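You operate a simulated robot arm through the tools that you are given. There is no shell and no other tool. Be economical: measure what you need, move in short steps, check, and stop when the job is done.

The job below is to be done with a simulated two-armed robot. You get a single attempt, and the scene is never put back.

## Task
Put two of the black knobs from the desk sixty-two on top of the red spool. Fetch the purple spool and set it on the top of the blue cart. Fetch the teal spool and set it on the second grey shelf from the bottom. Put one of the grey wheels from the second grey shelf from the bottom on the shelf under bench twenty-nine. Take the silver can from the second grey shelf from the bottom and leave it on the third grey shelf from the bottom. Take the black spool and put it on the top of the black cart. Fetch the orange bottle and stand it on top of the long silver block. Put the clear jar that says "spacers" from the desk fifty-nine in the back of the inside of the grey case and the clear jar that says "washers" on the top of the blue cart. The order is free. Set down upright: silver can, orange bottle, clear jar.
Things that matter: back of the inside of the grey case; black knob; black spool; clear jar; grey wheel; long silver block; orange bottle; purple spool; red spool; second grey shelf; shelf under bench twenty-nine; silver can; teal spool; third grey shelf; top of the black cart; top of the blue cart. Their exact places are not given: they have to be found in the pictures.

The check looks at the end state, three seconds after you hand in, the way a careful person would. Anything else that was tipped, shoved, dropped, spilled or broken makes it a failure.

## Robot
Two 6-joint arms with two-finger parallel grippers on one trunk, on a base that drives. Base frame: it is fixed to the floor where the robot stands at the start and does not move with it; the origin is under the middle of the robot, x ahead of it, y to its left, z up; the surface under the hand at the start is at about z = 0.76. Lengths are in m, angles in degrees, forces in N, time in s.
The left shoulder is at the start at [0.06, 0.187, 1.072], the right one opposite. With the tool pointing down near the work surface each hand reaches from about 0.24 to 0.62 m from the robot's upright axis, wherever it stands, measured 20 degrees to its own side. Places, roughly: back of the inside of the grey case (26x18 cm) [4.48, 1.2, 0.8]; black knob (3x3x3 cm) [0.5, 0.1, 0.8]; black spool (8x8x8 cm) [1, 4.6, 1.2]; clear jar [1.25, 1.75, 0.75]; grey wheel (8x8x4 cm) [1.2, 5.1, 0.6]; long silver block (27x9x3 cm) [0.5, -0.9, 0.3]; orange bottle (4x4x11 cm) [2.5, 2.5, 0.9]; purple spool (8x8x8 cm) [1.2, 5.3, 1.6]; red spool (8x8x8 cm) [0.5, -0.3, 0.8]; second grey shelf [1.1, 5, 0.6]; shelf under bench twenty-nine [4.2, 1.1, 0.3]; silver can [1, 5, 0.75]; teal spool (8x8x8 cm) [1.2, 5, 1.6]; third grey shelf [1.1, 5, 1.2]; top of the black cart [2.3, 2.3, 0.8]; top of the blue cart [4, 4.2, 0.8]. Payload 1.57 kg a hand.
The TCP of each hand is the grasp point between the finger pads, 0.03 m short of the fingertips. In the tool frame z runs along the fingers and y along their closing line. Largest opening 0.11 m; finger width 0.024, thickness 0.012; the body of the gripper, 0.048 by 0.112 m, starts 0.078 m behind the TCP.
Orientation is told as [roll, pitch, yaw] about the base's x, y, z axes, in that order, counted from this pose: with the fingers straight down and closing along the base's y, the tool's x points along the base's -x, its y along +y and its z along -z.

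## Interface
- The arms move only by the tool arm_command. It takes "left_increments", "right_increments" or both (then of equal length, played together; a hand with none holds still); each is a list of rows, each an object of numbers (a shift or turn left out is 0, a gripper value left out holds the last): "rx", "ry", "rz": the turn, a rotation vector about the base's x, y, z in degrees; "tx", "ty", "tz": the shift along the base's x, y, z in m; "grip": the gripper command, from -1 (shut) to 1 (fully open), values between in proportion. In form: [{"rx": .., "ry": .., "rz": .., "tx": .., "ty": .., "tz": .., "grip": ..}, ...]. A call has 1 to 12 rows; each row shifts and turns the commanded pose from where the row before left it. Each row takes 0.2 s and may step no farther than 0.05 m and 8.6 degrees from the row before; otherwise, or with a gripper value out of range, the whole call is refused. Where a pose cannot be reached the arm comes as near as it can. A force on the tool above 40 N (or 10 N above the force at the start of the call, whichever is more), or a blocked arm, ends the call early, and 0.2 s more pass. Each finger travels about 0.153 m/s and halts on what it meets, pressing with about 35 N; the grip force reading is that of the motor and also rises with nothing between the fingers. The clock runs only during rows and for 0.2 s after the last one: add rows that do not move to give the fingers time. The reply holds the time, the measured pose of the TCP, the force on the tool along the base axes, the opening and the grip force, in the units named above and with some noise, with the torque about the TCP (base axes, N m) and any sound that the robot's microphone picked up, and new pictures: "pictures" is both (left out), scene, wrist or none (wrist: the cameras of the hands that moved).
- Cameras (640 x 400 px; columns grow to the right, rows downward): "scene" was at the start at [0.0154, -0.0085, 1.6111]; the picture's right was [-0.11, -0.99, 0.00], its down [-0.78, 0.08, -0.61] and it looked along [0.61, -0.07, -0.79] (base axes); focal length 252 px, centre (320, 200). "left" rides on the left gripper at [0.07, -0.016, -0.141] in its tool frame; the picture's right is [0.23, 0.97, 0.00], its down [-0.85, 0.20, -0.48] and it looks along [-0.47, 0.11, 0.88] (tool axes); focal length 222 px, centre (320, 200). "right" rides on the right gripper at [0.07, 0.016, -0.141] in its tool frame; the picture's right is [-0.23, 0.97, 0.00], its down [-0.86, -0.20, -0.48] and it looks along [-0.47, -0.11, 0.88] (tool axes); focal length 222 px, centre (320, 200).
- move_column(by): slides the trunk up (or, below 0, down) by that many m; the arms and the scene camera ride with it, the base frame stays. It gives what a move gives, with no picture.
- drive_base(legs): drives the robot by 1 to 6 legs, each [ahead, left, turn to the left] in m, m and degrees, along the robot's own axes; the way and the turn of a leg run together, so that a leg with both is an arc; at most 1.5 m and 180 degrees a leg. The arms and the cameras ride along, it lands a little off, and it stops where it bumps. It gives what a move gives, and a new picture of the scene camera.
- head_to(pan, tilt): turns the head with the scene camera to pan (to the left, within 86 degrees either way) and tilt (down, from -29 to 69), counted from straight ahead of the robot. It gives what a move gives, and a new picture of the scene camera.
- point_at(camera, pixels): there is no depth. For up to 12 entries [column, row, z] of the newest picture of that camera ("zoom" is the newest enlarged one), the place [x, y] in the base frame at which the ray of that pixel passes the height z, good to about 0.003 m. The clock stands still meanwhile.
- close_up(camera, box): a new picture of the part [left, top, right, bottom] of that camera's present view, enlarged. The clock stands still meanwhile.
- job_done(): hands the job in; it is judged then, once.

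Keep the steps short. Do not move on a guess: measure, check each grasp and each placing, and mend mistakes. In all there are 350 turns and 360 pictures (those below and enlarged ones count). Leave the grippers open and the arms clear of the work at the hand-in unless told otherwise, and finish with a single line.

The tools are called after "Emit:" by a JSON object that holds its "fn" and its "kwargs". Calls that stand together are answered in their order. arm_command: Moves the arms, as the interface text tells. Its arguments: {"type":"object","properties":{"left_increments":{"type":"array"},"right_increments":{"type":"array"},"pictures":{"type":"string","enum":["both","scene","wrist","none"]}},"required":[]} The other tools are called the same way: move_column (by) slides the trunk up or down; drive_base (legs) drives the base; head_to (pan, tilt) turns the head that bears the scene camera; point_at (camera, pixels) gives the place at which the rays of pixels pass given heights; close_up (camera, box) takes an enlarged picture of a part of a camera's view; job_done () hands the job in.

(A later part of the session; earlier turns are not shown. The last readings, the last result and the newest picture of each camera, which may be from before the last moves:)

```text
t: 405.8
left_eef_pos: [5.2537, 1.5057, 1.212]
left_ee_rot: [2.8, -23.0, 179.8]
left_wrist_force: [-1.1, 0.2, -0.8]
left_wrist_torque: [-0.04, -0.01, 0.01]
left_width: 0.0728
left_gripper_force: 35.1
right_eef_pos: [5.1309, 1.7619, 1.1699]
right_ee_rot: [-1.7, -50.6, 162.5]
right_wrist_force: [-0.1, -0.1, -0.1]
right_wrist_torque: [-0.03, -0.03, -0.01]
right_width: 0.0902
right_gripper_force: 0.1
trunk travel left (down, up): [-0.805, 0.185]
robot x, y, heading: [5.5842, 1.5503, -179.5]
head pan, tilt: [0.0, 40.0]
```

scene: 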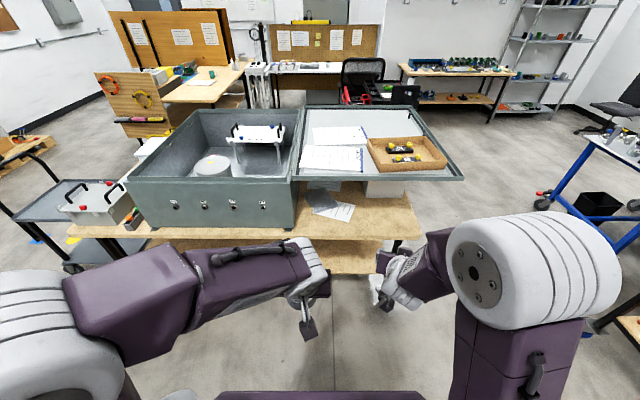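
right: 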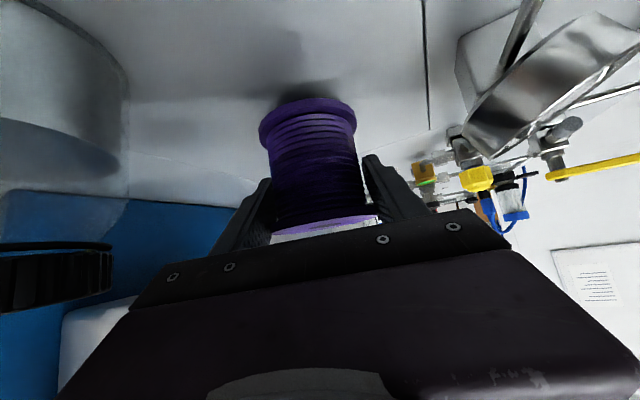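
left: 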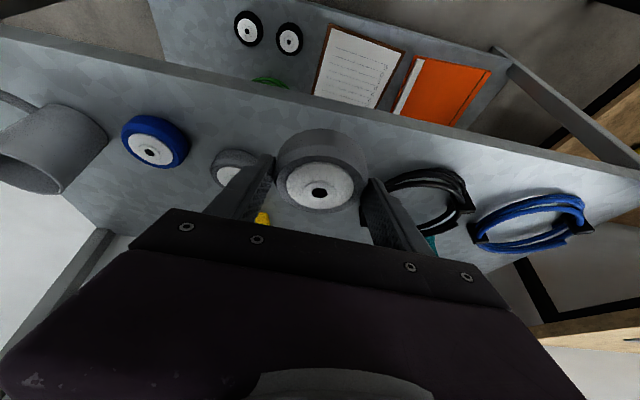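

I straighten the right hand back to pointing down and tucked, then lower the trunk by 0.6 and look under the bench.

Emit:
{"fn": "arm_command", "kwargs": {"right_increments": [{"rz": 8.5, "tx": 0.01}, {"rz": 8.5, "tx": 0.01}, {"ry": -8.5, "tx": 0.01}, {"ry": -8.5, "tx": 0.015}, {"ry": -8.5, "tx": 0.015}, {"ry": -8.5, "tx": 0.015}, {"ry": -8.5, "tx": 0.015}, {"ry": -8.2, "tx": 0.015}, {"tx": 0.02}, {"tx": 0.02}], "pictures": "none"}}

Emit:
{"fn": "move_column", "kwargs": {"by": -0.4}}

Emit:
{"fn": "move_column", "kwargs": {"by": -0.2}}

Emit:
{"fn": "head_to", "kwargs": {"pan": 8, "tilt": 30}}

```text
t: 408.0
left_eef_pos: [5.2564, 1.5043, 1.2128]
left_ee_rot: [3.0, -23.2, 179.7]
left_wrist_force: [0.4, 0.0, -0.7]
left_wrist_torque: [0.02, 0.0, 0.03]
left_width: 0.0728
left_gripper_force: 35.1
right_eef_pos: [5.2465, 1.7635, 1.1793]
right_ee_rot: [-2.1, 0.1, 179.8]
right_wrist_force: [0.3, 0.0, 0.1]
right_wrist_torque: [0.02, 0.03, -0.03]
right_width: 0.0903
right_gripper_force: 0.2
right hand out of reach, approached as far as the arm can: row 1, 2
trunk travel left (down, up): [-0.805, 0.185]
robot x, y, heading: [5.5821, 1.549, -179.3]
head pan, tilt: [0.0, 40.0]
```

```text
t: 411.8
left_eef_pos: [5.2542, 1.5053, 0.8117]
left_ee_rot: [2.9, -23.0, 179.8]
left_wrist_force: [-0.3, 0.2, -1.1]
left_wrist_torque: [-0.01, 0.03, 0.02]
left_width: 0.0728
left_gripper_force: 34.8
right_eef_pos: [5.2461, 1.7652, 0.7792]
right_ee_rot: [-2.1, 0.1, 179.6]
right_wrist_force: [0.2, 0.1, -0.1]
right_wrist_torque: [-0.04, -0.02, 0.01]
right_width: 0.0901
right_gripper_force: 0.1
trunk travel left (down, up): [-0.405, 0.585]
robot x, y, heading: [5.5814, 1.5487, -179.4]
head pan, tilt: [0.0, 40.0]
```

```text
t: 414.0
left_eef_pos: [5.2551, 1.5057, 0.6128]
left_ee_rot: [2.9, -22.9, 179.9]
left_wrist_force: [0.2, -0.2, -1.6]
left_wrist_torque: [0.0, -0.02, -0.02]
left_width: 0.0729
left_gripper_force: 35.3
right_eef_pos: [5.2453, 1.7643, 0.5796]
right_ee_rot: [-2.0, 0.1, 179.7]
right_wrist_force: [-0.2, 0.0, 0.0]
right_wrist_torque: [0.0, -0.01, -0.03]
right_width: 0.0904
right_gripper_force: 0.1
trunk travel left (down, up): [-0.205, 0.785]
robot x, y, heading: [5.584, 1.5495, -179.2]
head pan, tilt: [0.0, 40.0]
```

```text
t: 414.7
left_eef_pos: [5.2539, 1.505, 0.6122]
left_ee_rot: [2.9, -23.0, 179.8]
left_wrist_force: [1.0, 0.7, -0.7]
left_wrist_torque: [0.01, -0.02, 0.02]
left_width: 0.0729
left_gripper_force: 34.9
right_eef_pos: [5.2461, 1.7637, 0.5789]
right_ee_rot: [-2.0, 0.1, 179.7]
right_wrist_force: [0.5, 0.2, -0.9]
right_wrist_torque: [-0.01, 0.03, 0.0]
right_width: 0.0901
right_gripper_force: 0.1
trunk travel left (down, up): [-0.205, 0.785]
robot x, y, heading: [5.5787, 1.5532, -179.4]
head pan, tilt: [8.0, 30.0]
```

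scene: 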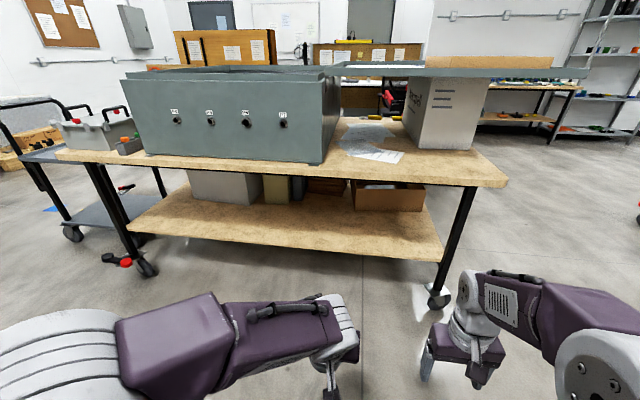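

Emit:
{"fn": "point_at", "kwargs": {"camera": "scene", "pixels": [[300, 246, 0.3], [300, 250, 0.27], [300, 215, 0.3], [300, 200, 0.3], [320, 182, 0.76], [320, 187, 0.72], [440, 262, 0.27], [130, 225, 0.3]]}}

Emit:
{"fn": "close_up", "kwargs": {"camera": "scene", "box": [120, 140, 520, 310]}}

```text
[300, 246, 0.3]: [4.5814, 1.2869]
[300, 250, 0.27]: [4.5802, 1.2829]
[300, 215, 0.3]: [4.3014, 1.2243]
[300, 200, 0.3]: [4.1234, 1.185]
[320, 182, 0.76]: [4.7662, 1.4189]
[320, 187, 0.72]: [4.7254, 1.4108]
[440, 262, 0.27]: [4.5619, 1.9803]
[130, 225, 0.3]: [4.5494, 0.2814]
```

```text
1.60 times, centred on (320, 225) of scene
```

zoom: 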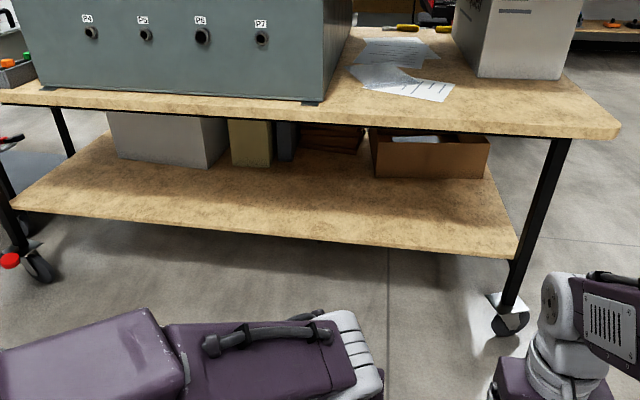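

The shelf under the bench is free along its back edge. I lower the trunk 0.1 more, lower the left hand, tuck the right one, and drive in to x≈5.07.

Emit:
{"fn": "move_column", "kwargs": {"by": -0.1}}

Emit:
{"fn": "arm_command", "kwargs": {"left_increments": [{"tz": -0.04}, {"tz": -0.04}, {"tz": -0.01}, {}], "right_increments": [{"tx": 0.03}, {"tx": 0.03}, {"tx": 0.02}, {}], "pictures": "none"}}

Emit:
{"fn": "drive_base", "kwargs": {"legs": [[0.51, 0, -0.5]]}}

```text
t: 416.1
left_eef_pos: [5.2553, 1.5051, 0.5128]
left_ee_rot: [2.9, -23.0, 179.7]
left_wrist_force: [0.6, 0.0, -1.4]
left_wrist_torque: [-0.02, -0.01, -0.04]
left_width: 0.0728
left_gripper_force: 35.3
right_eef_pos: [5.2453, 1.765, 0.4776]
right_ee_rot: [-1.9, 0.1, 179.7]
right_wrist_force: [0.1, -0.3, -0.7]
right_wrist_torque: [0.04, 0.02, -0.02]
right_width: 0.0901
right_gripper_force: 0.0
trunk travel left (down, up): [-0.105, 0.885]
robot x, y, heading: [5.5804, 1.5487, -179.3]
head pan, tilt: [8.0, 30.0]
```

```text
t: 417.1
left_eef_pos: [5.2558, 1.5074, 0.4229]
left_ee_rot: [2.9, -23.0, 179.7]
left_wrist_force: [0.0, -0.2, -0.7]
left_wrist_torque: [0.0, 0.0, 0.0]
left_width: 0.0727
left_gripper_force: 34.8
right_eef_pos: [5.324, 1.7653, 0.4783]
right_ee_rot: [-2.0, 0.2, 179.7]
right_wrist_force: [-0.7, 0.2, 0.2]
right_wrist_torque: [0.0, 0.0, 0.0]
right_width: 0.0904
right_gripper_force: 0.0
trunk travel left (down, up): [-0.105, 0.885]
robot x, y, heading: [5.5827, 1.5516, -179.4]
head pan, tilt: [8.0, 30.0]
```

```text
t: 420.0
left_eef_pos: [4.7591, 1.5054, 0.4226]
left_ee_rot: [3.0, -23.0, 179.3]
left_wrist_force: [0.5, -0.5, -2.6]
left_wrist_torque: [-0.03, -0.01, 0.0]
left_width: 0.073
left_gripper_force: 34.8
right_eef_pos: [4.8319, 1.7638, 0.478]
right_ee_rot: [-2.0, 0.1, 179.3]
right_wrist_force: [0.5, -0.4, -0.3]
right_wrist_torque: [0.01, 0.0, 0.02]
right_width: 0.0901
right_gripper_force: 0.2
trunk travel left (down, up): [-0.105, 0.885]
robot x, y, heading: [5.0891, 1.5454, -179.7]
head pan, tilt: [8.0, 30.0]
```

scene: 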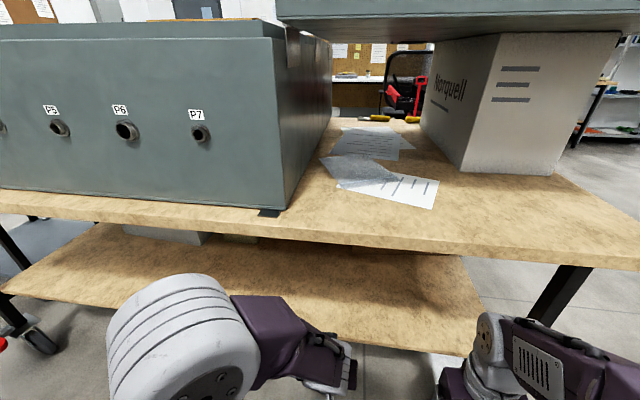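

Emit:
{"fn": "arm_command", "kwargs": {"left_increments": [{"tx": -0.04}, {"tx": -0.04}, {"tx": -0.04}, {}], "pictures": "both"}}

```text
t: 421.0
left_eef_pos: [4.6397, 1.5056, 0.4238]
left_ee_rot: [2.9, -23.0, 179.4]
left_wrist_force: [0.1, 0.1, -2.3]
left_wrist_torque: [0.01, -0.01, -0.01]
left_width: 0.0727
left_gripper_force: 35.1
right_eef_pos: [4.8309, 1.7633, 0.4785]
right_ee_rot: [-2.1, 0.1, 179.2]
right_wrist_force: [-0.7, -0.4, 0.3]
right_wrist_torque: [0.03, 0.02, 0.02]
right_width: 0.0901
right_gripper_force: 0.0
trunk travel left (down, up): [-0.105, 0.885]
robot x, y, heading: [5.0871, 1.5482, -179.8]
head pan, tilt: [8.0, 30.0]
```

scene: 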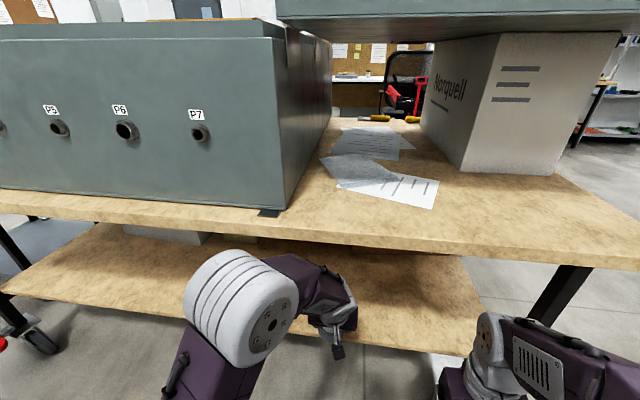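
left: 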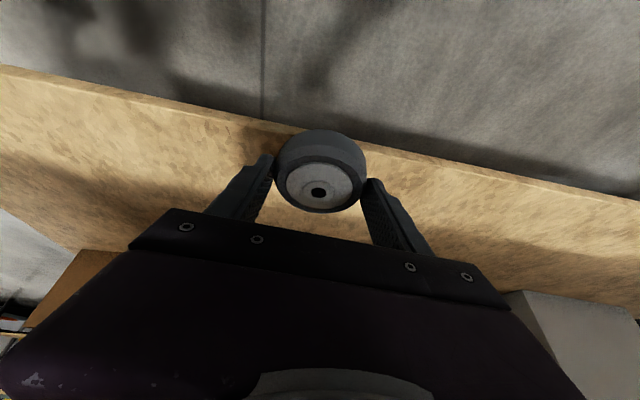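

Emit:
{"fn": "point_at", "kwargs": {"camera": "left", "pixels": [[200, 105, 0.3], [200, 105, 0.32], [420, 160, 0.3], [80, 260, 0.3], [520, 300, 0.3]]}}

Emit:
{"fn": "point_at", "kwargs": {"camera": "scene", "pixels": [[420, 348, 0.3], [420, 348, 0.32], [60, 294, 0.3]]}}

```text
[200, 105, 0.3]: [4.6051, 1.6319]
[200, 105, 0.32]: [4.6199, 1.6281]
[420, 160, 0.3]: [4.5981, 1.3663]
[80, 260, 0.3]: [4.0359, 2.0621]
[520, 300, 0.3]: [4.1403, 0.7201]
```

```text
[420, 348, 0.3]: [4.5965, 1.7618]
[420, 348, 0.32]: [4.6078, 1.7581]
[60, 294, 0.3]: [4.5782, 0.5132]
```

The shelf edge is at x≈4.60, z≈0.30. I extend to x≈4.48 and lower.

Emit:
{"fn": "arm_command", "kwargs": {"left_increments": [{"tx": -0.04}, {"tx": -0.04}, {"tx": -0.04}, {"tx": -0.04}, {"tz": -0.03}, {"tz": -0.03}, {}], "pictures": "both"}}

```text
t: 422.6
left_eef_pos: [4.4761, 1.505, 0.372]
left_ee_rot: [2.7, -24.1, 179.5]
left_wrist_force: [-3.7, -5.3, 36.4]
left_wrist_torque: [0.97, -0.1, 0.07]
left_width: 0.073
left_gripper_force: 34.8
right_eef_pos: [4.8326, 1.7637, 0.4805]
right_ee_rot: [-2.0, -0.1, 179.3]
right_wrist_force: [0.5, 0.4, -0.3]
right_wrist_torque: [-0.03, -0.03, 0.03]
right_width: 0.0901
right_gripper_force: 0.0
trunk travel left (down, up): [-0.105, 0.885]
robot x, y, heading: [5.0853, 1.5455, -179.7]
head pan, tilt: [8.0, 30.0]
```

scene: 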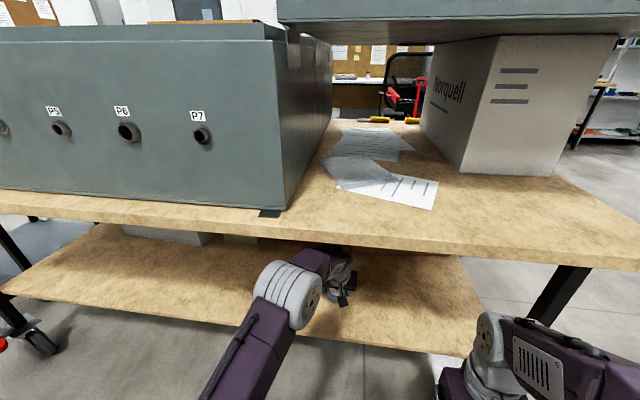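
left: 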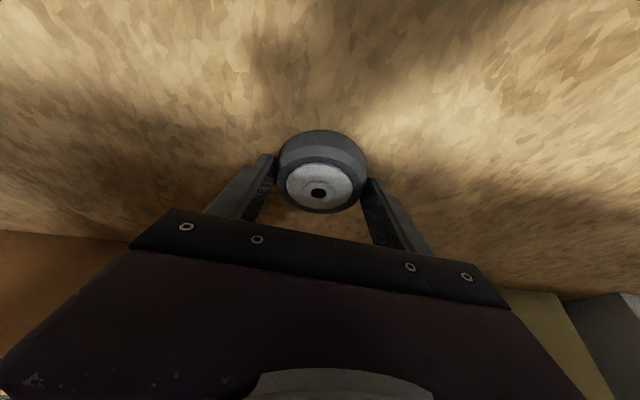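

The wheel touches the shelf already (36 N). I ease up until the load is light.

Emit:
{"fn": "arm_command", "kwargs": {"left_increments": [{"tz": 0.006}, {}], "pictures": "none"}}

```text
t: 423.2
left_eef_pos: [4.478, 1.5044, 0.3726]
left_ee_rot: [2.9, -23.4, 179.4]
left_wrist_force: [-15.3, 0.9, 17.1]
left_wrist_torque: [0.66, 0.72, 0.53]
left_width: 0.0731
left_gripper_force: 35.1
right_eef_pos: [4.8317, 1.7636, 0.4787]
right_ee_rot: [-1.9, 0.0, 179.4]
right_wrist_force: [-0.1, -0.1, 0.4]
right_wrist_torque: [0.01, -0.01, 0.03]
right_width: 0.0901
right_gripper_force: 0.1
trunk travel left (down, up): [-0.105, 0.885]
robot x, y, heading: [5.0871, 1.5437, -180.0]
head pan, tilt: [8.0, 30.0]
```

Emit:
{"fn": "arm_command", "kwargs": {"left_increments": [{"tz": 0.003}, {}], "pictures": "wrist"}}

```text
t: 423.8
left_eef_pos: [4.4799, 1.5047, 0.3725]
left_ee_rot: [3.0, -22.8, 179.3]
left_wrist_force: [-5.9, 1.0, 6.0]
left_wrist_torque: [0.4, 0.34, 0.22]
left_width: 0.0732
left_gripper_force: 35.2
right_eef_pos: [4.8312, 1.7633, 0.4789]
right_ee_rot: [-2.0, 0.0, 179.3]
right_wrist_force: [-0.2, 0.0, -0.3]
right_wrist_torque: [-0.02, -0.01, 0.01]
right_width: 0.0901
right_gripper_force: 0.1
trunk travel left (down, up): [-0.105, 0.885]
robot x, y, heading: [5.0844, 1.5476, -180.0]
head pan, tilt: [8.0, 30.0]
```

left: 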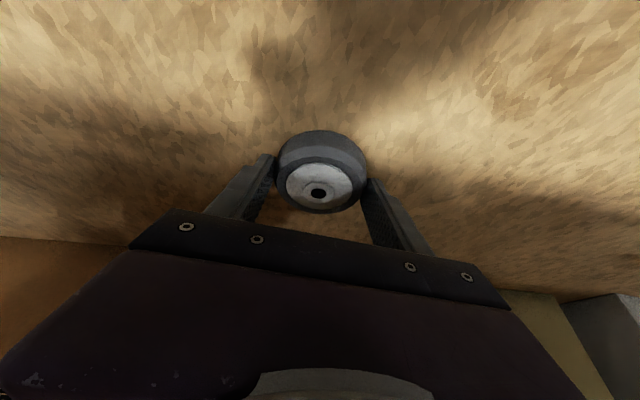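

Emit:
{"fn": "arm_command", "kwargs": {"left_increments": [{"tz": 0.0015}, {"grip": 0.4}, {"grip": 0.7}, {}, {"tz": 0.02, "tx": 0.005}, {"tz": 0.025, "tx": 0.01}, {"tx": 0.04, "tz": 0.01}, {"tx": 0.04}, {}], "pictures": "wrist"}}

```text
t: 425.8
left_eef_pos: [4.5763, 1.5046, 0.4314]
left_ee_rot: [2.9, -23.1, 179.3]
left_wrist_force: [-0.6, -1.4, 0.2]
left_wrist_torque: [-0.01, -0.02, 0.0]
left_width: 0.0934
left_gripper_force: 0.0
right_eef_pos: [4.8304, 1.7638, 0.4804]
right_ee_rot: [-2.0, 0.1, 179.2]
right_wrist_force: [0.7, 0.0, -0.7]
right_wrist_torque: [0.03, 0.03, -0.01]
right_width: 0.0903
right_gripper_force: 0.1
trunk travel left (down, up): [-0.105, 0.885]
robot x, y, heading: [5.0855, 1.547, -179.8]
head pan, tilt: [8.0, 30.0]
```

left: 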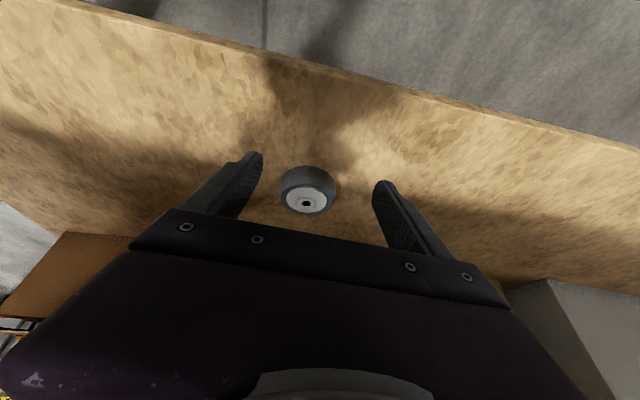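

The wheel lies flat on the shelf. I withdraw, back off, raise the trunk and return to the grey shelf for the black spool.

Emit:
{"fn": "arm_command", "kwargs": {"left_increments": [{"tx": 0.045}, {"tx": 0.045}, {"tx": 0.045}, {"tx": 0.045}, {}], "pictures": "none"}}

Emit:
{"fn": "drive_base", "kwargs": {"legs": [[-0.5, 0, 0]]}}

Emit:
{"fn": "move_column", "kwargs": {"by": 0.4}}

Emit:
{"fn": "move_column", "kwargs": {"by": 0.38}}

Emit:
{"fn": "drive_base", "kwargs": {"legs": [[0, -1.26, 0], [1.2, 0, 0], [1.0, 0, 0], [0.95, -0.8, 0], [0.2, -1.0, 0]]}}

Emit:
{"fn": "head_to", "kwargs": {"pan": 0, "tilt": 35}}

```text
t: 427.0
left_eef_pos: [4.7563, 1.5024, 0.4271]
left_ee_rot: [2.8, -23.1, 179.2]
left_wrist_force: [0.4, -0.4, -0.3]
left_wrist_torque: [-0.03, 0.03, 0.0]
left_width: 0.0935
left_gripper_force: 0.0
right_eef_pos: [4.8307, 1.7625, 0.4796]
right_ee_rot: [-2.0, 0.2, 179.3]
right_wrist_force: [0.0, 0.1, 0.3]
right_wrist_torque: [0.02, 0.02, -0.02]
right_width: 0.0902
right_gripper_force: 0.1
trunk travel left (down, up): [-0.105, 0.885]
robot x, y, heading: [5.0865, 1.5471, -180.1]
head pan, tilt: [8.0, 30.0]
```

```text
t: 429.9
left_eef_pos: [5.2527, 1.5047, 0.4253]
left_ee_rot: [2.9, -23.0, 179.5]
left_wrist_force: [0.1, 0.2, 0.6]
left_wrist_torque: [0.01, 0.01, -0.06]
left_width: 0.0935
left_gripper_force: 0.0
right_eef_pos: [5.329, 1.7661, 0.4793]
right_ee_rot: [-2.1, 0.1, 179.4]
right_wrist_force: [0.2, -0.3, 0.2]
right_wrist_torque: [0.01, 0.01, 0.03]
right_width: 0.0905
right_gripper_force: 0.0
trunk travel left (down, up): [-0.105, 0.885]
robot x, y, heading: [5.5879, 1.5506, -179.5]
head pan, tilt: [8.0, 30.0]
```

scene: 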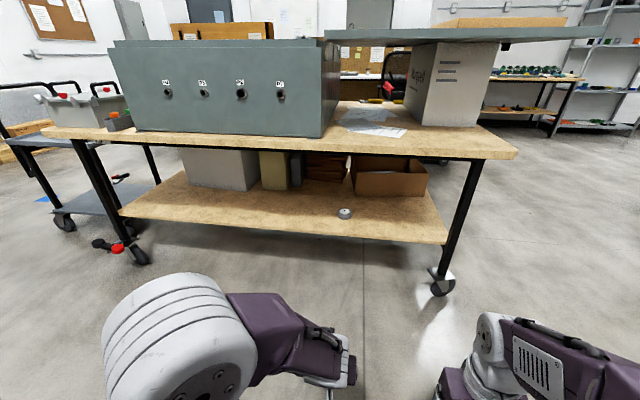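

```text
t: 433.8
left_eef_pos: [5.2529, 1.5047, 0.8268]
left_ee_rot: [2.9, -23.0, 179.5]
left_wrist_force: [-0.3, -0.1, -1.4]
left_wrist_torque: [-0.01, 0.02, -0.01]
left_width: 0.0932
left_gripper_force: 0.0
right_eef_pos: [5.329, 1.7652, 0.8793]
right_ee_rot: [-2.0, 0.1, 179.4]
right_wrist_force: [-0.5, 0.5, 0.2]
right_wrist_torque: [0.0, -0.01, 0.01]
right_width: 0.09
right_gripper_force: 0.1
trunk travel left (down, up): [-0.505, 0.485]
robot x, y, heading: [5.5858, 1.5474, -179.6]
head pan, tilt: [8.0, 30.0]
```

```text
t: 437.4
left_eef_pos: [5.2534, 1.5048, 1.2057]
left_ee_rot: [2.9, -23.0, 179.5]
left_wrist_force: [0.0, -0.1, -0.3]
left_wrist_torque: [0.02, -0.01, 0.0]
left_width: 0.0937
left_gripper_force: 0.0
right_eef_pos: [5.3283, 1.765, 1.2587]
right_ee_rot: [-2.0, 0.2, 179.4]
right_wrist_force: [-0.1, -0.3, -0.3]
right_wrist_torque: [-0.02, -0.02, -0.03]
right_width: 0.0903
right_gripper_force: 0.1
trunk travel left (down, up): [-0.885, 0.105]
robot x, y, heading: [5.5834, 1.5502, -179.7]
head pan, tilt: [8.0, 30.0]
```

```text
t: 464.8
left_eef_pos: [1.8446, 4.4402, 1.2061]
left_ee_rot: [3.0, -23.0, -178.9]
left_wrist_force: [-0.7, -1.0, 0.0]
left_wrist_torque: [0.02, 0.01, -0.01]
left_width: 0.0933
left_gripper_force: 0.1
right_eef_pos: [1.9144, 4.7033, 1.2591]
right_ee_rot: [-2.0, 0.1, -179.0]
right_wrist_force: [0.3, 0.9, 0.2]
right_wrist_torque: [0.01, 0.0, 0.0]
right_width: 0.0901
right_gripper_force: 0.1
trunk travel left (down, up): [-0.885, 0.105]
robot x, y, heading: [2.1726, 4.4932, -177.9]
head pan, tilt: [8.0, 30.0]
```

scene: 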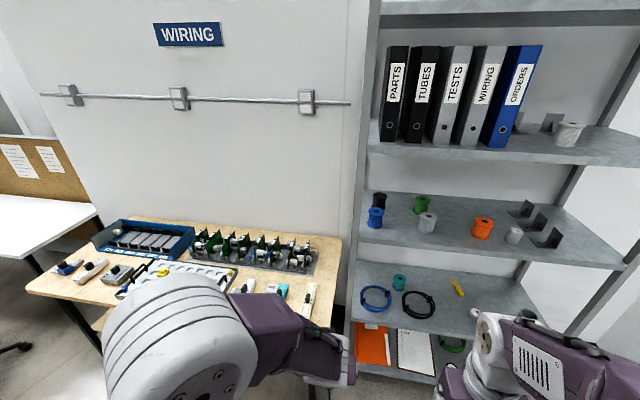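

```text
t: 465.5
left_eef_pos: [1.8442, 4.4423, 1.2057]
left_ee_rot: [2.9, -23.1, -178.9]
left_wrist_force: [-0.1, -0.3, 0.5]
left_wrist_torque: [0.01, -0.01, 0.0]
left_width: 0.0934
left_gripper_force: 0.1
right_eef_pos: [1.9126, 4.7045, 1.258]
right_ee_rot: [-2.0, 0.1, -179.0]
right_wrist_force: [-0.4, -0.4, -0.8]
right_wrist_torque: [-0.01, -0.02, 0.03]
right_width: 0.0901
right_gripper_force: 0.1
trunk travel left (down, up): [-0.885, 0.105]
robot x, y, heading: [2.1748, 4.4937, -178.3]
head pan, tilt: [0.0, 35.0]
```

scene: 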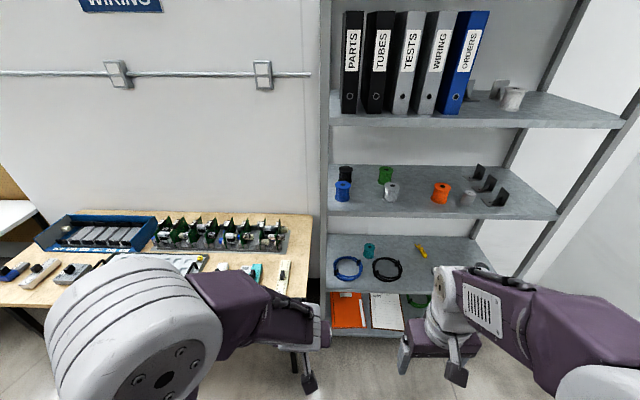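

Emit:
{"fn": "point_at", "kwargs": {"camera": "scene", "pixels": [[310, 218, 0.76], [300, 330, 0.76], [342, 201, 1.157], [345, 182, 1.157], [391, 200, 1.157], [385, 183, 1.157], [345, 168, 1.23], [342, 183, 1.23], [329, 207, 1.157]]}}

Emit:
{"fn": "close_up", "kwargs": {"camera": "scene", "box": [310, 140, 470, 230]}}

```text
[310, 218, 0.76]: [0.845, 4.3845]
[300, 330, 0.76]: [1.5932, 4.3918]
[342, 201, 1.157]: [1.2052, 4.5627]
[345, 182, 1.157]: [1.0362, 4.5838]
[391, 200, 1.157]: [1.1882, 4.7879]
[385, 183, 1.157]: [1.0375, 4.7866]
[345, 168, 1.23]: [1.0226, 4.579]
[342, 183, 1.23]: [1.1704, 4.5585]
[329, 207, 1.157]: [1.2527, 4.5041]
```

```text
4.00 times, centred on (390, 185) of scene
```

zoom: 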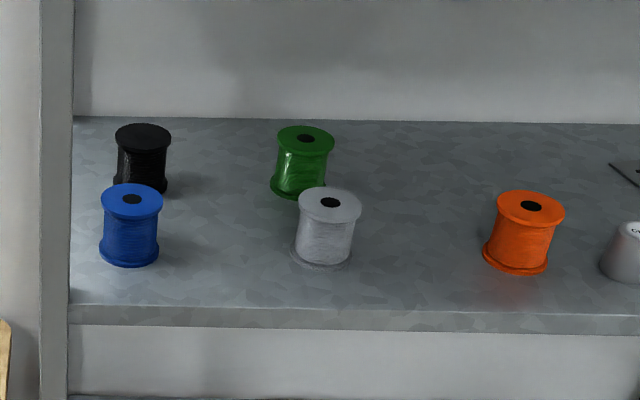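

Blue stands at (1.19,4.56), right in front of black (1.03,4.583). I'll come in pitched and yawed 25° from the gap on the right, high above the blue one. First the base goes to about (1.97,4.75).

Emit:
{"fn": "drive_base", "kwargs": {"legs": [[0.2, -0.25, -1.7]]}}

Emit:
{"fn": "arm_command", "kwargs": {"left_increments": [{"ry": 8.5, "tz": 0.02, "tx": -0.02}, {"ry": 8.5, "tz": 0.02, "tx": -0.02}, {"rz": 8.4, "tz": 0.02, "tx": -0.02}, {"rz": 8.4, "tz": 0.02, "tx": -0.02}, {"rz": 8.2, "tz": 0.015, "grip": 0.64}, {}], "pictures": "none"}}

```text
t: 467.6
left_eef_pos: [1.6403, 4.6952, 1.2075]
left_ee_rot: [2.8, -23.1, 179.2]
left_wrist_force: [-0.2, 0.7, -1.4]
left_wrist_torque: [0.02, 0.01, -0.01]
left_width: 0.0933
left_gripper_force: 0.0
right_eef_pos: [1.7183, 4.9548, 1.2605]
right_ee_rot: [-2.1, 0.0, 179.2]
right_wrist_force: [-0.8, 0.0, 0.0]
right_wrist_torque: [0.02, 0.03, -0.02]
right_width: 0.0903
right_gripper_force: 0.2
trunk travel left (down, up): [-0.885, 0.105]
robot x, y, heading: [1.972, 4.7393, -180.0]
head pan, tilt: [0.0, 35.0]
```

scene: 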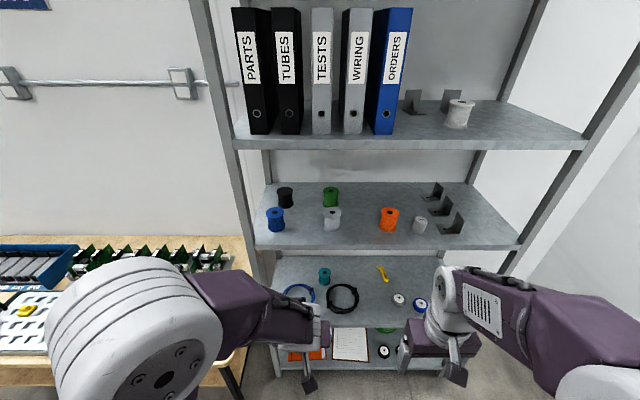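

```text
t: 469.0
left_eef_pos: [1.5589, 4.6984, 1.3029]
left_ee_rot: [3.2, -39.9, -155.8]
left_wrist_force: [-0.6, 0.7, -0.3]
left_wrist_torque: [0.02, 0.01, -0.01]
left_width: 0.0903
left_gripper_force: 0.1
right_eef_pos: [1.7153, 4.9581, 1.2602]
right_ee_rot: [-2.0, 0.1, 179.0]
right_wrist_force: [-0.7, 0.9, -0.9]
right_wrist_torque: [0.02, -0.02, 0.02]
right_width: 0.0902
right_gripper_force: 0.1
trunk travel left (down, up): [-0.885, 0.105]
robot x, y, heading: [1.9675, 4.7394, -179.9]
head pan, tilt: [0.0, 35.0]
```

Emit:
{"fn": "drive_base", "kwargs": {"legs": [[0.26, 0, 0]]}}

Emit:
{"fn": "arm_command", "kwargs": {"left_increments": [{"tx": -0.04, "ty": -0.018}, {"tx": -0.04, "ty": -0.018}, {}], "pictures": "wrist"}}

```text
t: 470.9
left_eef_pos: [1.3, 4.6988, 1.3037]
left_ee_rot: [3.2, -40.1, -156.0]
left_wrist_force: [0.5, -0.2, -0.1]
left_wrist_torque: [0.01, 0.04, -0.01]
left_width: 0.0902
left_gripper_force: 0.0
right_eef_pos: [1.4586, 4.9581, 1.2605]
right_ee_rot: [-2.0, 0.0, 179.0]
right_wrist_force: [-0.4, 0.3, 0.2]
right_wrist_torque: [0.04, 0.01, 0.08]
right_width: 0.0903
right_gripper_force: 0.0
trunk travel left (down, up): [-0.885, 0.105]
robot x, y, heading: [1.7111, 4.7409, 179.9]
head pan, tilt: [0.0, 35.0]
```

scene: 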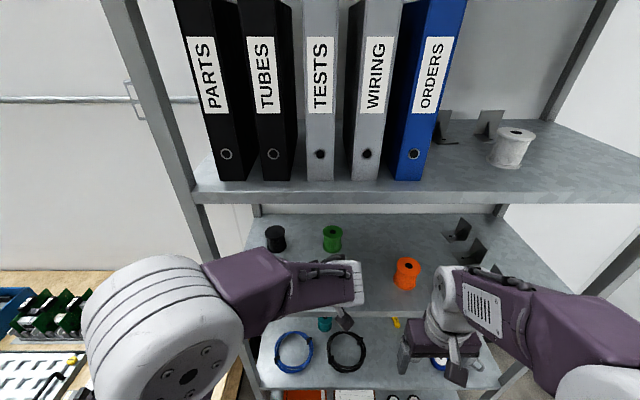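

```text
t: 471.7
left_eef_pos: [1.2177, 4.6637, 1.3019]
left_ee_rot: [3.1, -40.0, -156.0]
left_wrist_force: [-0.5, 1.3, -0.4]
left_wrist_torque: [0.02, 0.03, 0.01]
left_width: 0.09
left_gripper_force: 0.0
right_eef_pos: [1.4559, 4.9572, 1.26]
right_ee_rot: [-2.1, 0.1, 179.1]
right_wrist_force: [0.1, -0.3, 0.1]
right_wrist_torque: [0.03, 0.0, 0.0]
right_width: 0.0901
right_gripper_force: 0.1
trunk travel left (down, up): [-0.885, 0.105]
robot x, y, heading: [1.7108, 4.7386, 179.9]
head pan, tilt: [0.0, 35.0]
```

left: 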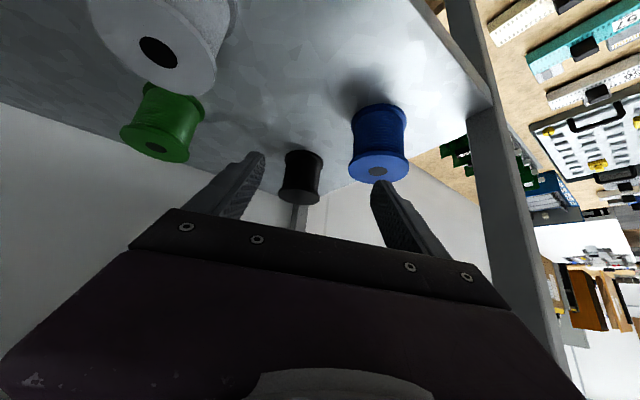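

Emit:
{"fn": "arm_command", "kwargs": {"left_increments": [{"tz": -0.017}, {"tx": -0.036, "ty": -0.016}, {"tx": -0.036, "ty": -0.016}, {"tx": -0.036, "ty": -0.016}, {}], "pictures": "both"}}

```text
t: 472.9
left_eef_pos: [1.1153, 4.6184, 1.2818]
left_ee_rot: [3.5, -40.0, -156.3]
left_wrist_force: [-0.1, -0.2, 0.3]
left_wrist_torque: [0.0, 0.01, -0.01]
left_width: 0.0903
left_gripper_force: 0.0
right_eef_pos: [1.461, 4.958, 1.2585]
right_ee_rot: [-1.9, -0.1, 178.9]
right_wrist_force: [0.2, 0.0, -1.0]
right_wrist_torque: [0.01, 0.01, 0.01]
right_width: 0.0903
right_gripper_force: 0.0
trunk travel left (down, up): [-0.885, 0.105]
robot x, y, heading: [1.711, 4.7398, 180.1]
head pan, tilt: [0.0, 35.0]
```

scene: 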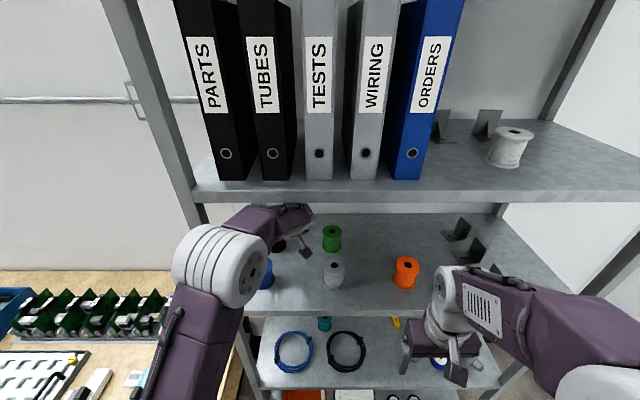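
left: 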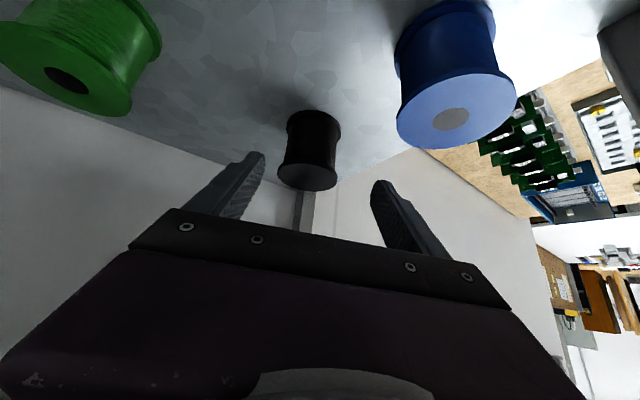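

Emit:
{"fn": "point_at", "kwargs": {"camera": "left", "pixels": [[307, 178, 1.23], [313, 118, 1.157], [453, 118, 1.23]]}}

Emit:
{"fn": "close_up", "kwargs": {"camera": "scene", "box": [150, 180, 350, 330]}}

```text
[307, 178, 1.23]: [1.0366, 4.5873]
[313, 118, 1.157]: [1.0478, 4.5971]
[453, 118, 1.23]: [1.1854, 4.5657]
```

```text
2.67 times, centred on (250, 255) of scene
```

zoom: 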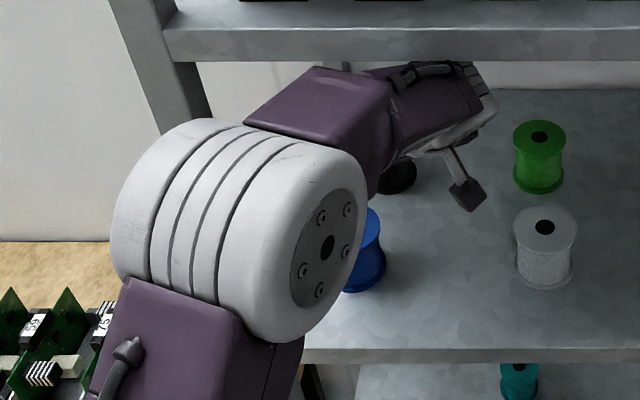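

Black is at (1.040,4.588). I go above it, then lower around it.

Emit:
{"fn": "arm_command", "kwargs": {"left_increments": [{"tx": -0.025, "ty": -0.01}, {"tx": -0.025, "ty": -0.01}, {"tx": -0.022, "ty": -0.009}, {}], "pictures": "both"}}

```text
t: 474.1
left_eef_pos: [0.9999, 4.6308, 1.2394]
left_ee_rot: [5.5, -36.0, -160.1]
left_wrist_force: [-3.7, 1.9, 6.5]
left_wrist_torque: [0.05, -0.64, 0.2]
left_width: 0.0905
left_gripper_force: 0.1
right_eef_pos: [1.4136, 4.9876, 1.2437]
right_ee_rot: [-2.0, 2.7, 176.6]
right_wrist_force: [0.0, -0.4, 0.9]
right_wrist_torque: [0.02, 0.04, -0.04]
right_width: 0.0901
right_gripper_force: 0.1
trunk travel left (down, up): [-0.885, 0.105]
robot x, y, heading: [1.7164, 4.7587, 177.5]
head pan, tilt: [0.0, 35.0]
stopped in row 4 (left hand): the arm was blocked; the commanded pose is now the measured one
```

scene: 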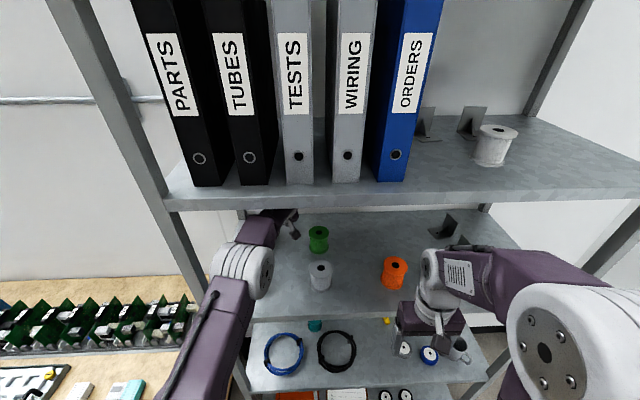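
left: 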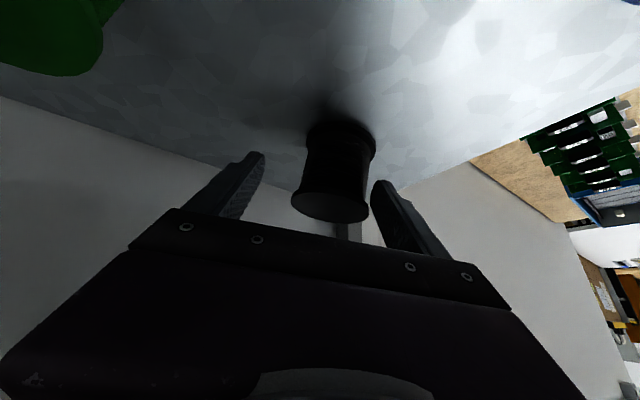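

The elbow met the left shelf post and pushed me slightly. I go up and back out the same way, gently.

Emit:
{"fn": "arm_command", "kwargs": {"left_increments": [{"tz": 0.015}, {"tz": 0.015}, {"tz": 0.01, "tx": 0.01}, {"tx": 0.03, "ty": 0.01}, {"tx": 0.03, "ty": 0.01}, {}], "pictures": "both"}}

```text
t: 475.2
left_eef_pos: [1.0791, 4.6356, 1.2208]
left_ee_rot: [9.9, -31.0, -162.3]
left_wrist_force: [-2.1, 0.8, 4.1]
left_wrist_torque: [0.12, -0.34, 0.08]
left_width: 0.09
left_gripper_force: 0.1
right_eef_pos: [1.4307, 4.9801, 1.2528]
right_ee_rot: [-2.4, 1.8, 176.6]
right_wrist_force: [0.0, -0.5, 0.3]
right_wrist_torque: [0.06, -0.13, 0.02]
right_width: 0.0903
right_gripper_force: 0.1
trunk travel left (down, up): [-0.885, 0.105]
robot x, y, heading: [1.7168, 4.7577, 177.7]
head pan, tilt: [0.0, 35.0]
stopped in row 5 (left hand): the force on the tool passed its limit at 94 N (the readings are from after the stop); the commanded pose is now the measured one
```

scene: 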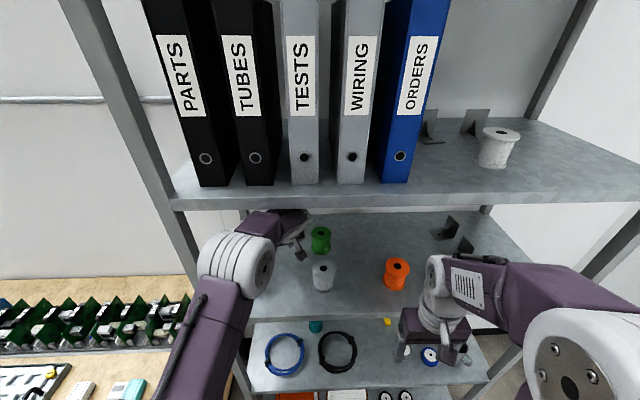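
left: 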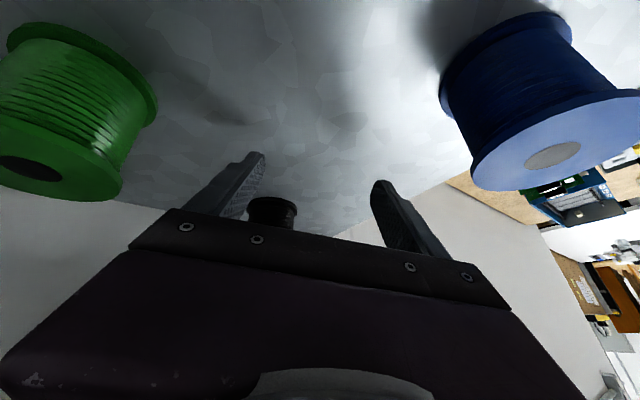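

The elbow is pressing outward against the inner face of the left front post. I shift the base slightly right and back to relieve it.

Emit:
{"fn": "drive_base", "kwargs": {"legs": [[-0.04, -0.03, 0]]}}

Emit:
{"fn": "arm_command", "kwargs": {"left_increments": [{}], "pictures": "wrist"}}

```text
t: 476.2
left_eef_pos: [1.1301, 4.6679, 1.2202]
left_ee_rot: [10.1, -31.4, -162.5]
left_wrist_force: [-0.7, -0.8, -0.9]
left_wrist_torque: [0.05, 0.0, 0.03]
left_width: 0.0902
left_gripper_force: 0.0
right_eef_pos: [1.4815, 5.0126, 1.2508]
right_ee_rot: [-2.2, 1.4, 176.5]
right_wrist_force: [-0.6, 0.2, 1.0]
right_wrist_torque: [0.04, -0.03, -0.03]
right_width: 0.0903
right_gripper_force: 0.1
trunk travel left (down, up): [-0.885, 0.105]
robot x, y, heading: [1.7529, 4.7866, 177.6]
head pan, tilt: [0.0, 35.0]
```

scene: 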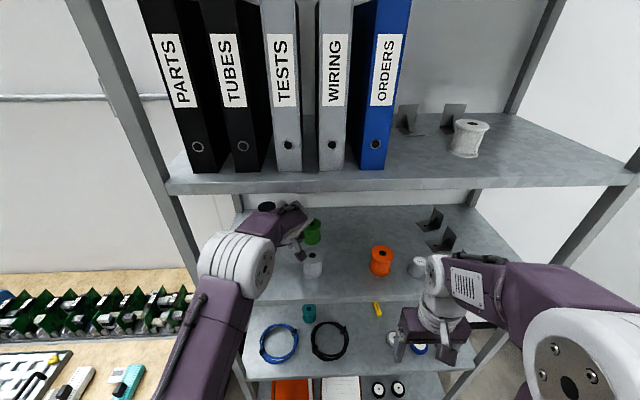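

```text
t: 476.6
left_eef_pos: [1.1353, 4.6726, 1.2225]
left_ee_rot: [10.3, -31.8, -162.6]
left_wrist_force: [-0.2, -0.4, -0.1]
left_wrist_torque: [-0.05, 0.04, -0.01]
left_width: 0.0903
left_gripper_force: 0.0
right_eef_pos: [1.4868, 5.0169, 1.2502]
right_ee_rot: [-1.9, 1.1, 176.5]
right_wrist_force: [-0.8, -0.6, 0.3]
right_wrist_torque: [0.01, 0.01, 0.0]
right_width: 0.0903
right_gripper_force: 0.1
trunk travel left (down, up): [-0.885, 0.105]
robot x, y, heading: [1.7576, 4.7852, 177.6]
head pan, tilt: [0.0, 35.0]
```

left: 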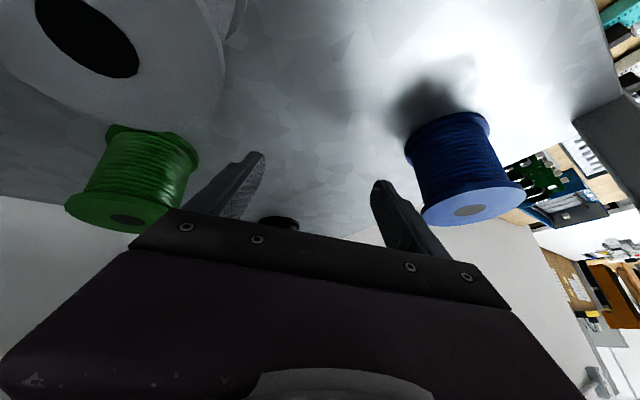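

Relieved; all spools still stand. I back straight out.

Emit:
{"fn": "drive_base", "kwargs": {"legs": [[-0.3, -0.01, 0]]}}

Emit:
{"fn": "close_up", "kwargs": {"camera": "scene", "box": [200, 60, 560, 300]}}

```text
t: 478.6
left_eef_pos: [1.4336, 4.6686, 1.2198]
left_ee_rot: [10.2, -31.4, -162.8]
left_wrist_force: [-0.8, -1.0, -0.7]
left_wrist_torque: [-0.02, -0.03, 0.03]
left_width: 0.0902
left_gripper_force: 0.1
right_eef_pos: [1.7861, 5.0124, 1.2503]
right_ee_rot: [-2.0, 1.3, 176.3]
right_wrist_force: [-0.4, -0.4, -0.2]
right_wrist_torque: [0.01, 0.01, 0.0]
right_width: 0.0902
right_gripper_force: 0.0
trunk travel left (down, up): [-0.885, 0.105]
robot x, y, heading: [2.0571, 4.781, 177.2]
head pan, tilt: [0.0, 35.0]
```

scene: 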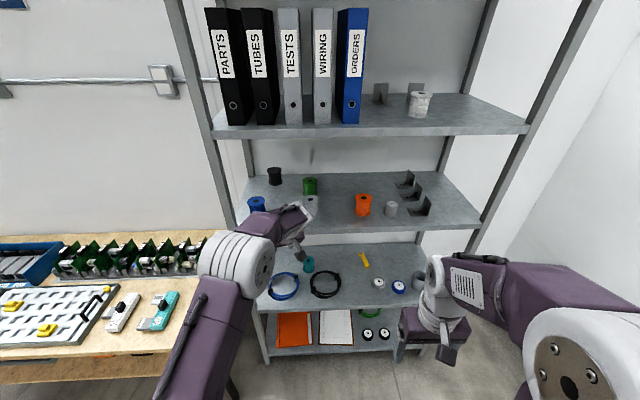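

```text
1.67 times, centred on (380, 180) of scene
```

zoom: 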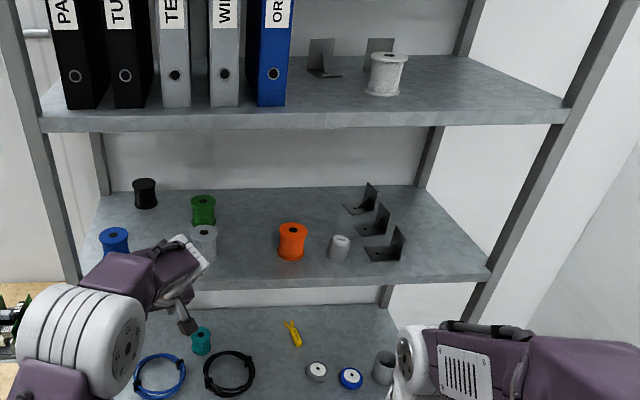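

Everything stands as before. New plan: stand further right (y≈4.92) so that the elbow clears the post, hand yawed left. I restore the hand's orientation and reposition.

Emit:
{"fn": "arm_command", "kwargs": {"left_increments": [{"rx": 4.15, "ry": 1.3, "rz": -2.65, "tz": 0.03}, {"rx": 4.15, "ry": 1.3, "rz": -2.65, "tz": 0.03}, {"rx": -2.4, "ry": 8.1, "tz": 0.01}, {"rz": 8}, {"rz": 4}, {}], "pictures": "none"}}

Emit:
{"fn": "drive_base", "kwargs": {"legs": [[0.05, -0.14, 2.6]]}}

```text
t: 480.0
left_eef_pos: [1.4361, 4.6697, 1.2921]
left_ee_rot: [-0.3, -40.0, -150.6]
left_wrist_force: [-0.3, 0.7, -0.5]
left_wrist_torque: [-0.02, -0.02, -0.01]
left_width: 0.0901
left_gripper_force: 0.0
right_eef_pos: [1.788, 5.0135, 1.2501]
right_ee_rot: [-1.9, 1.2, 176.3]
right_wrist_force: [-0.3, -0.4, -0.3]
right_wrist_torque: [0.04, 0.01, 0.03]
right_width: 0.0901
right_gripper_force: 0.1
trunk travel left (down, up): [-0.885, 0.105]
robot x, y, heading: [2.0556, 4.775, 177.5]
head pan, tilt: [0.0, 35.0]
```

```text
t: 481.4
left_eef_pos: [1.3945, 4.7767, 1.291]
left_ee_rot: [-0.3, -40.0, -147.9]
left_wrist_force: [-0.3, -1.5, 1.1]
left_wrist_torque: [0.03, -0.01, -0.06]
left_width: 0.09
left_gripper_force: 0.0
right_eef_pos: [1.731, 5.1348, 1.2511]
right_ee_rot: [-2.1, 1.1, 178.8]
right_wrist_force: [-0.2, -0.8, 0.0]
right_wrist_torque: [0.04, 0.0, -0.01]
right_width: 0.09
right_gripper_force: 0.1
trunk travel left (down, up): [-0.885, 0.105]
robot x, y, heading: [2.0129, 4.9199, 179.6]
head pan, tilt: [0.0, 35.0]
```

scene: 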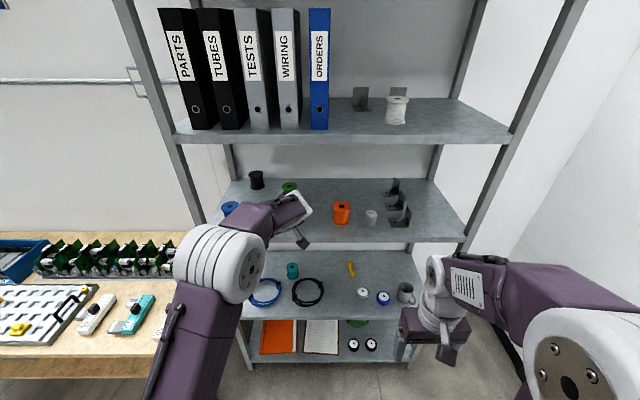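

Emit:
{"fn": "arm_command", "kwargs": {"left_increments": [{"tx": 0.03, "ty": -0.03}, {"tx": 0.03, "ty": -0.03}, {"tx": 0.02, "ty": -0.03}, {}], "pictures": "none"}}

Emit:
{"fn": "drive_base", "kwargs": {"legs": [[0.2, 0, 0.4]]}}

```text
t: 482.4
left_eef_pos: [1.4709, 4.6898, 1.2929]
left_ee_rot: [-0.1, -40.1, -148.1]
left_wrist_force: [-0.7, -0.1, 0.5]
left_wrist_torque: [-0.01, -0.01, -0.02]
left_width: 0.0902
left_gripper_force: 0.2
right_eef_pos: [1.7295, 5.1387, 1.2519]
right_ee_rot: [-2.0, 1.2, 178.9]
right_wrist_force: [0.4, -1.1, -0.2]
right_wrist_torque: [0.0, -0.03, -0.03]
right_width: 0.09
right_gripper_force: 0.1
trunk travel left (down, up): [-0.885, 0.105]
robot x, y, heading: [2.0076, 4.9157, 179.7]
head pan, tilt: [0.0, 35.0]
```

```text
t: 484.0
left_eef_pos: [1.2791, 4.6849, 1.2944]
left_ee_rot: [-0.3, -40.2, -147.6]
left_wrist_force: [0.7, -0.2, 0.5]
left_wrist_torque: [-0.02, 0.03, -0.04]
left_width: 0.0902
left_gripper_force: 0.2
right_eef_pos: [1.5342, 5.1361, 1.2516]
right_ee_rot: [-2.0, 1.1, 179.3]
right_wrist_force: [0.3, -0.6, -0.3]
right_wrist_torque: [0.03, 0.0, 0.01]
right_width: 0.0901
right_gripper_force: 0.3
trunk travel left (down, up): [-0.885, 0.105]
robot x, y, heading: [1.8136, 4.9208, -179.7]
head pan, tilt: [0.0, 35.0]
```

scene: 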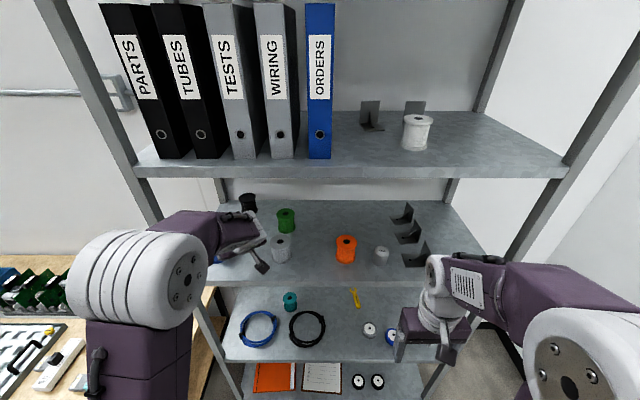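

I extend the left arm first (straightening the elbow away from the post), slightly lower.

Emit:
{"fn": "arm_command", "kwargs": {"left_increments": [{"tz": -0.009}, {"tx": -0.035, "ty": -0.018}, {"tx": -0.035, "ty": -0.018}, {"tx": -0.035, "ty": -0.018}, {"tx": -0.02, "ty": -0.012}, {}], "pictures": "both"}}

```text
t: 485.4
left_eef_pos: [1.1481, 4.6199, 1.2811]
left_ee_rot: [-0.1, -40.0, -147.7]
left_wrist_force: [0.0, -0.5, 0.3]
left_wrist_torque: [0.0, 0.01, -0.02]
left_width: 0.0903
left_gripper_force: 0.0
right_eef_pos: [1.5304, 5.1358, 1.2516]
right_ee_rot: [-2.0, 1.2, 179.3]
right_wrist_force: [0.1, 0.1, 0.2]
right_wrist_torque: [-0.02, 0.02, 0.0]
right_width: 0.0901
right_gripper_force: 0.0
trunk travel left (down, up): [-0.885, 0.105]
robot x, y, heading: [1.8131, 4.9152, -179.5]
head pan, tilt: [0.0, 35.0]
```

scene: 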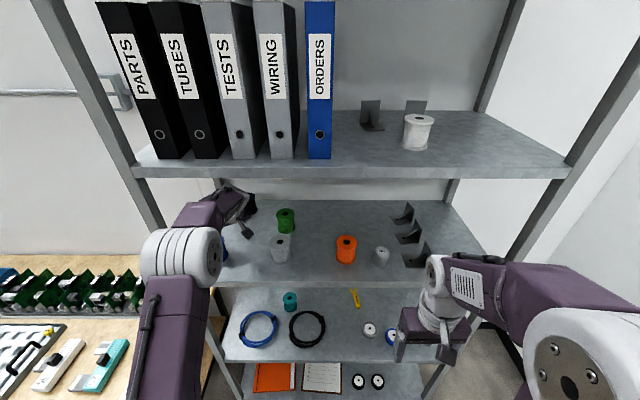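
left: 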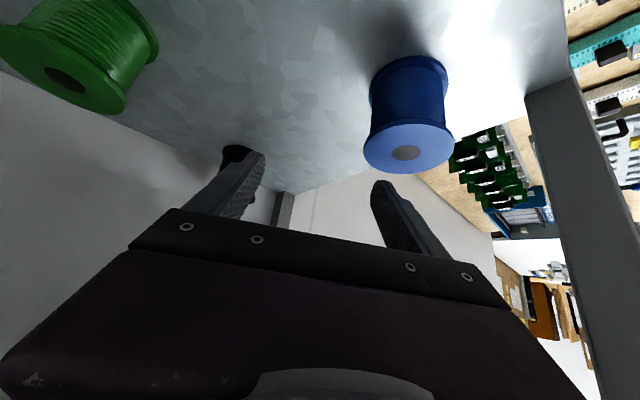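

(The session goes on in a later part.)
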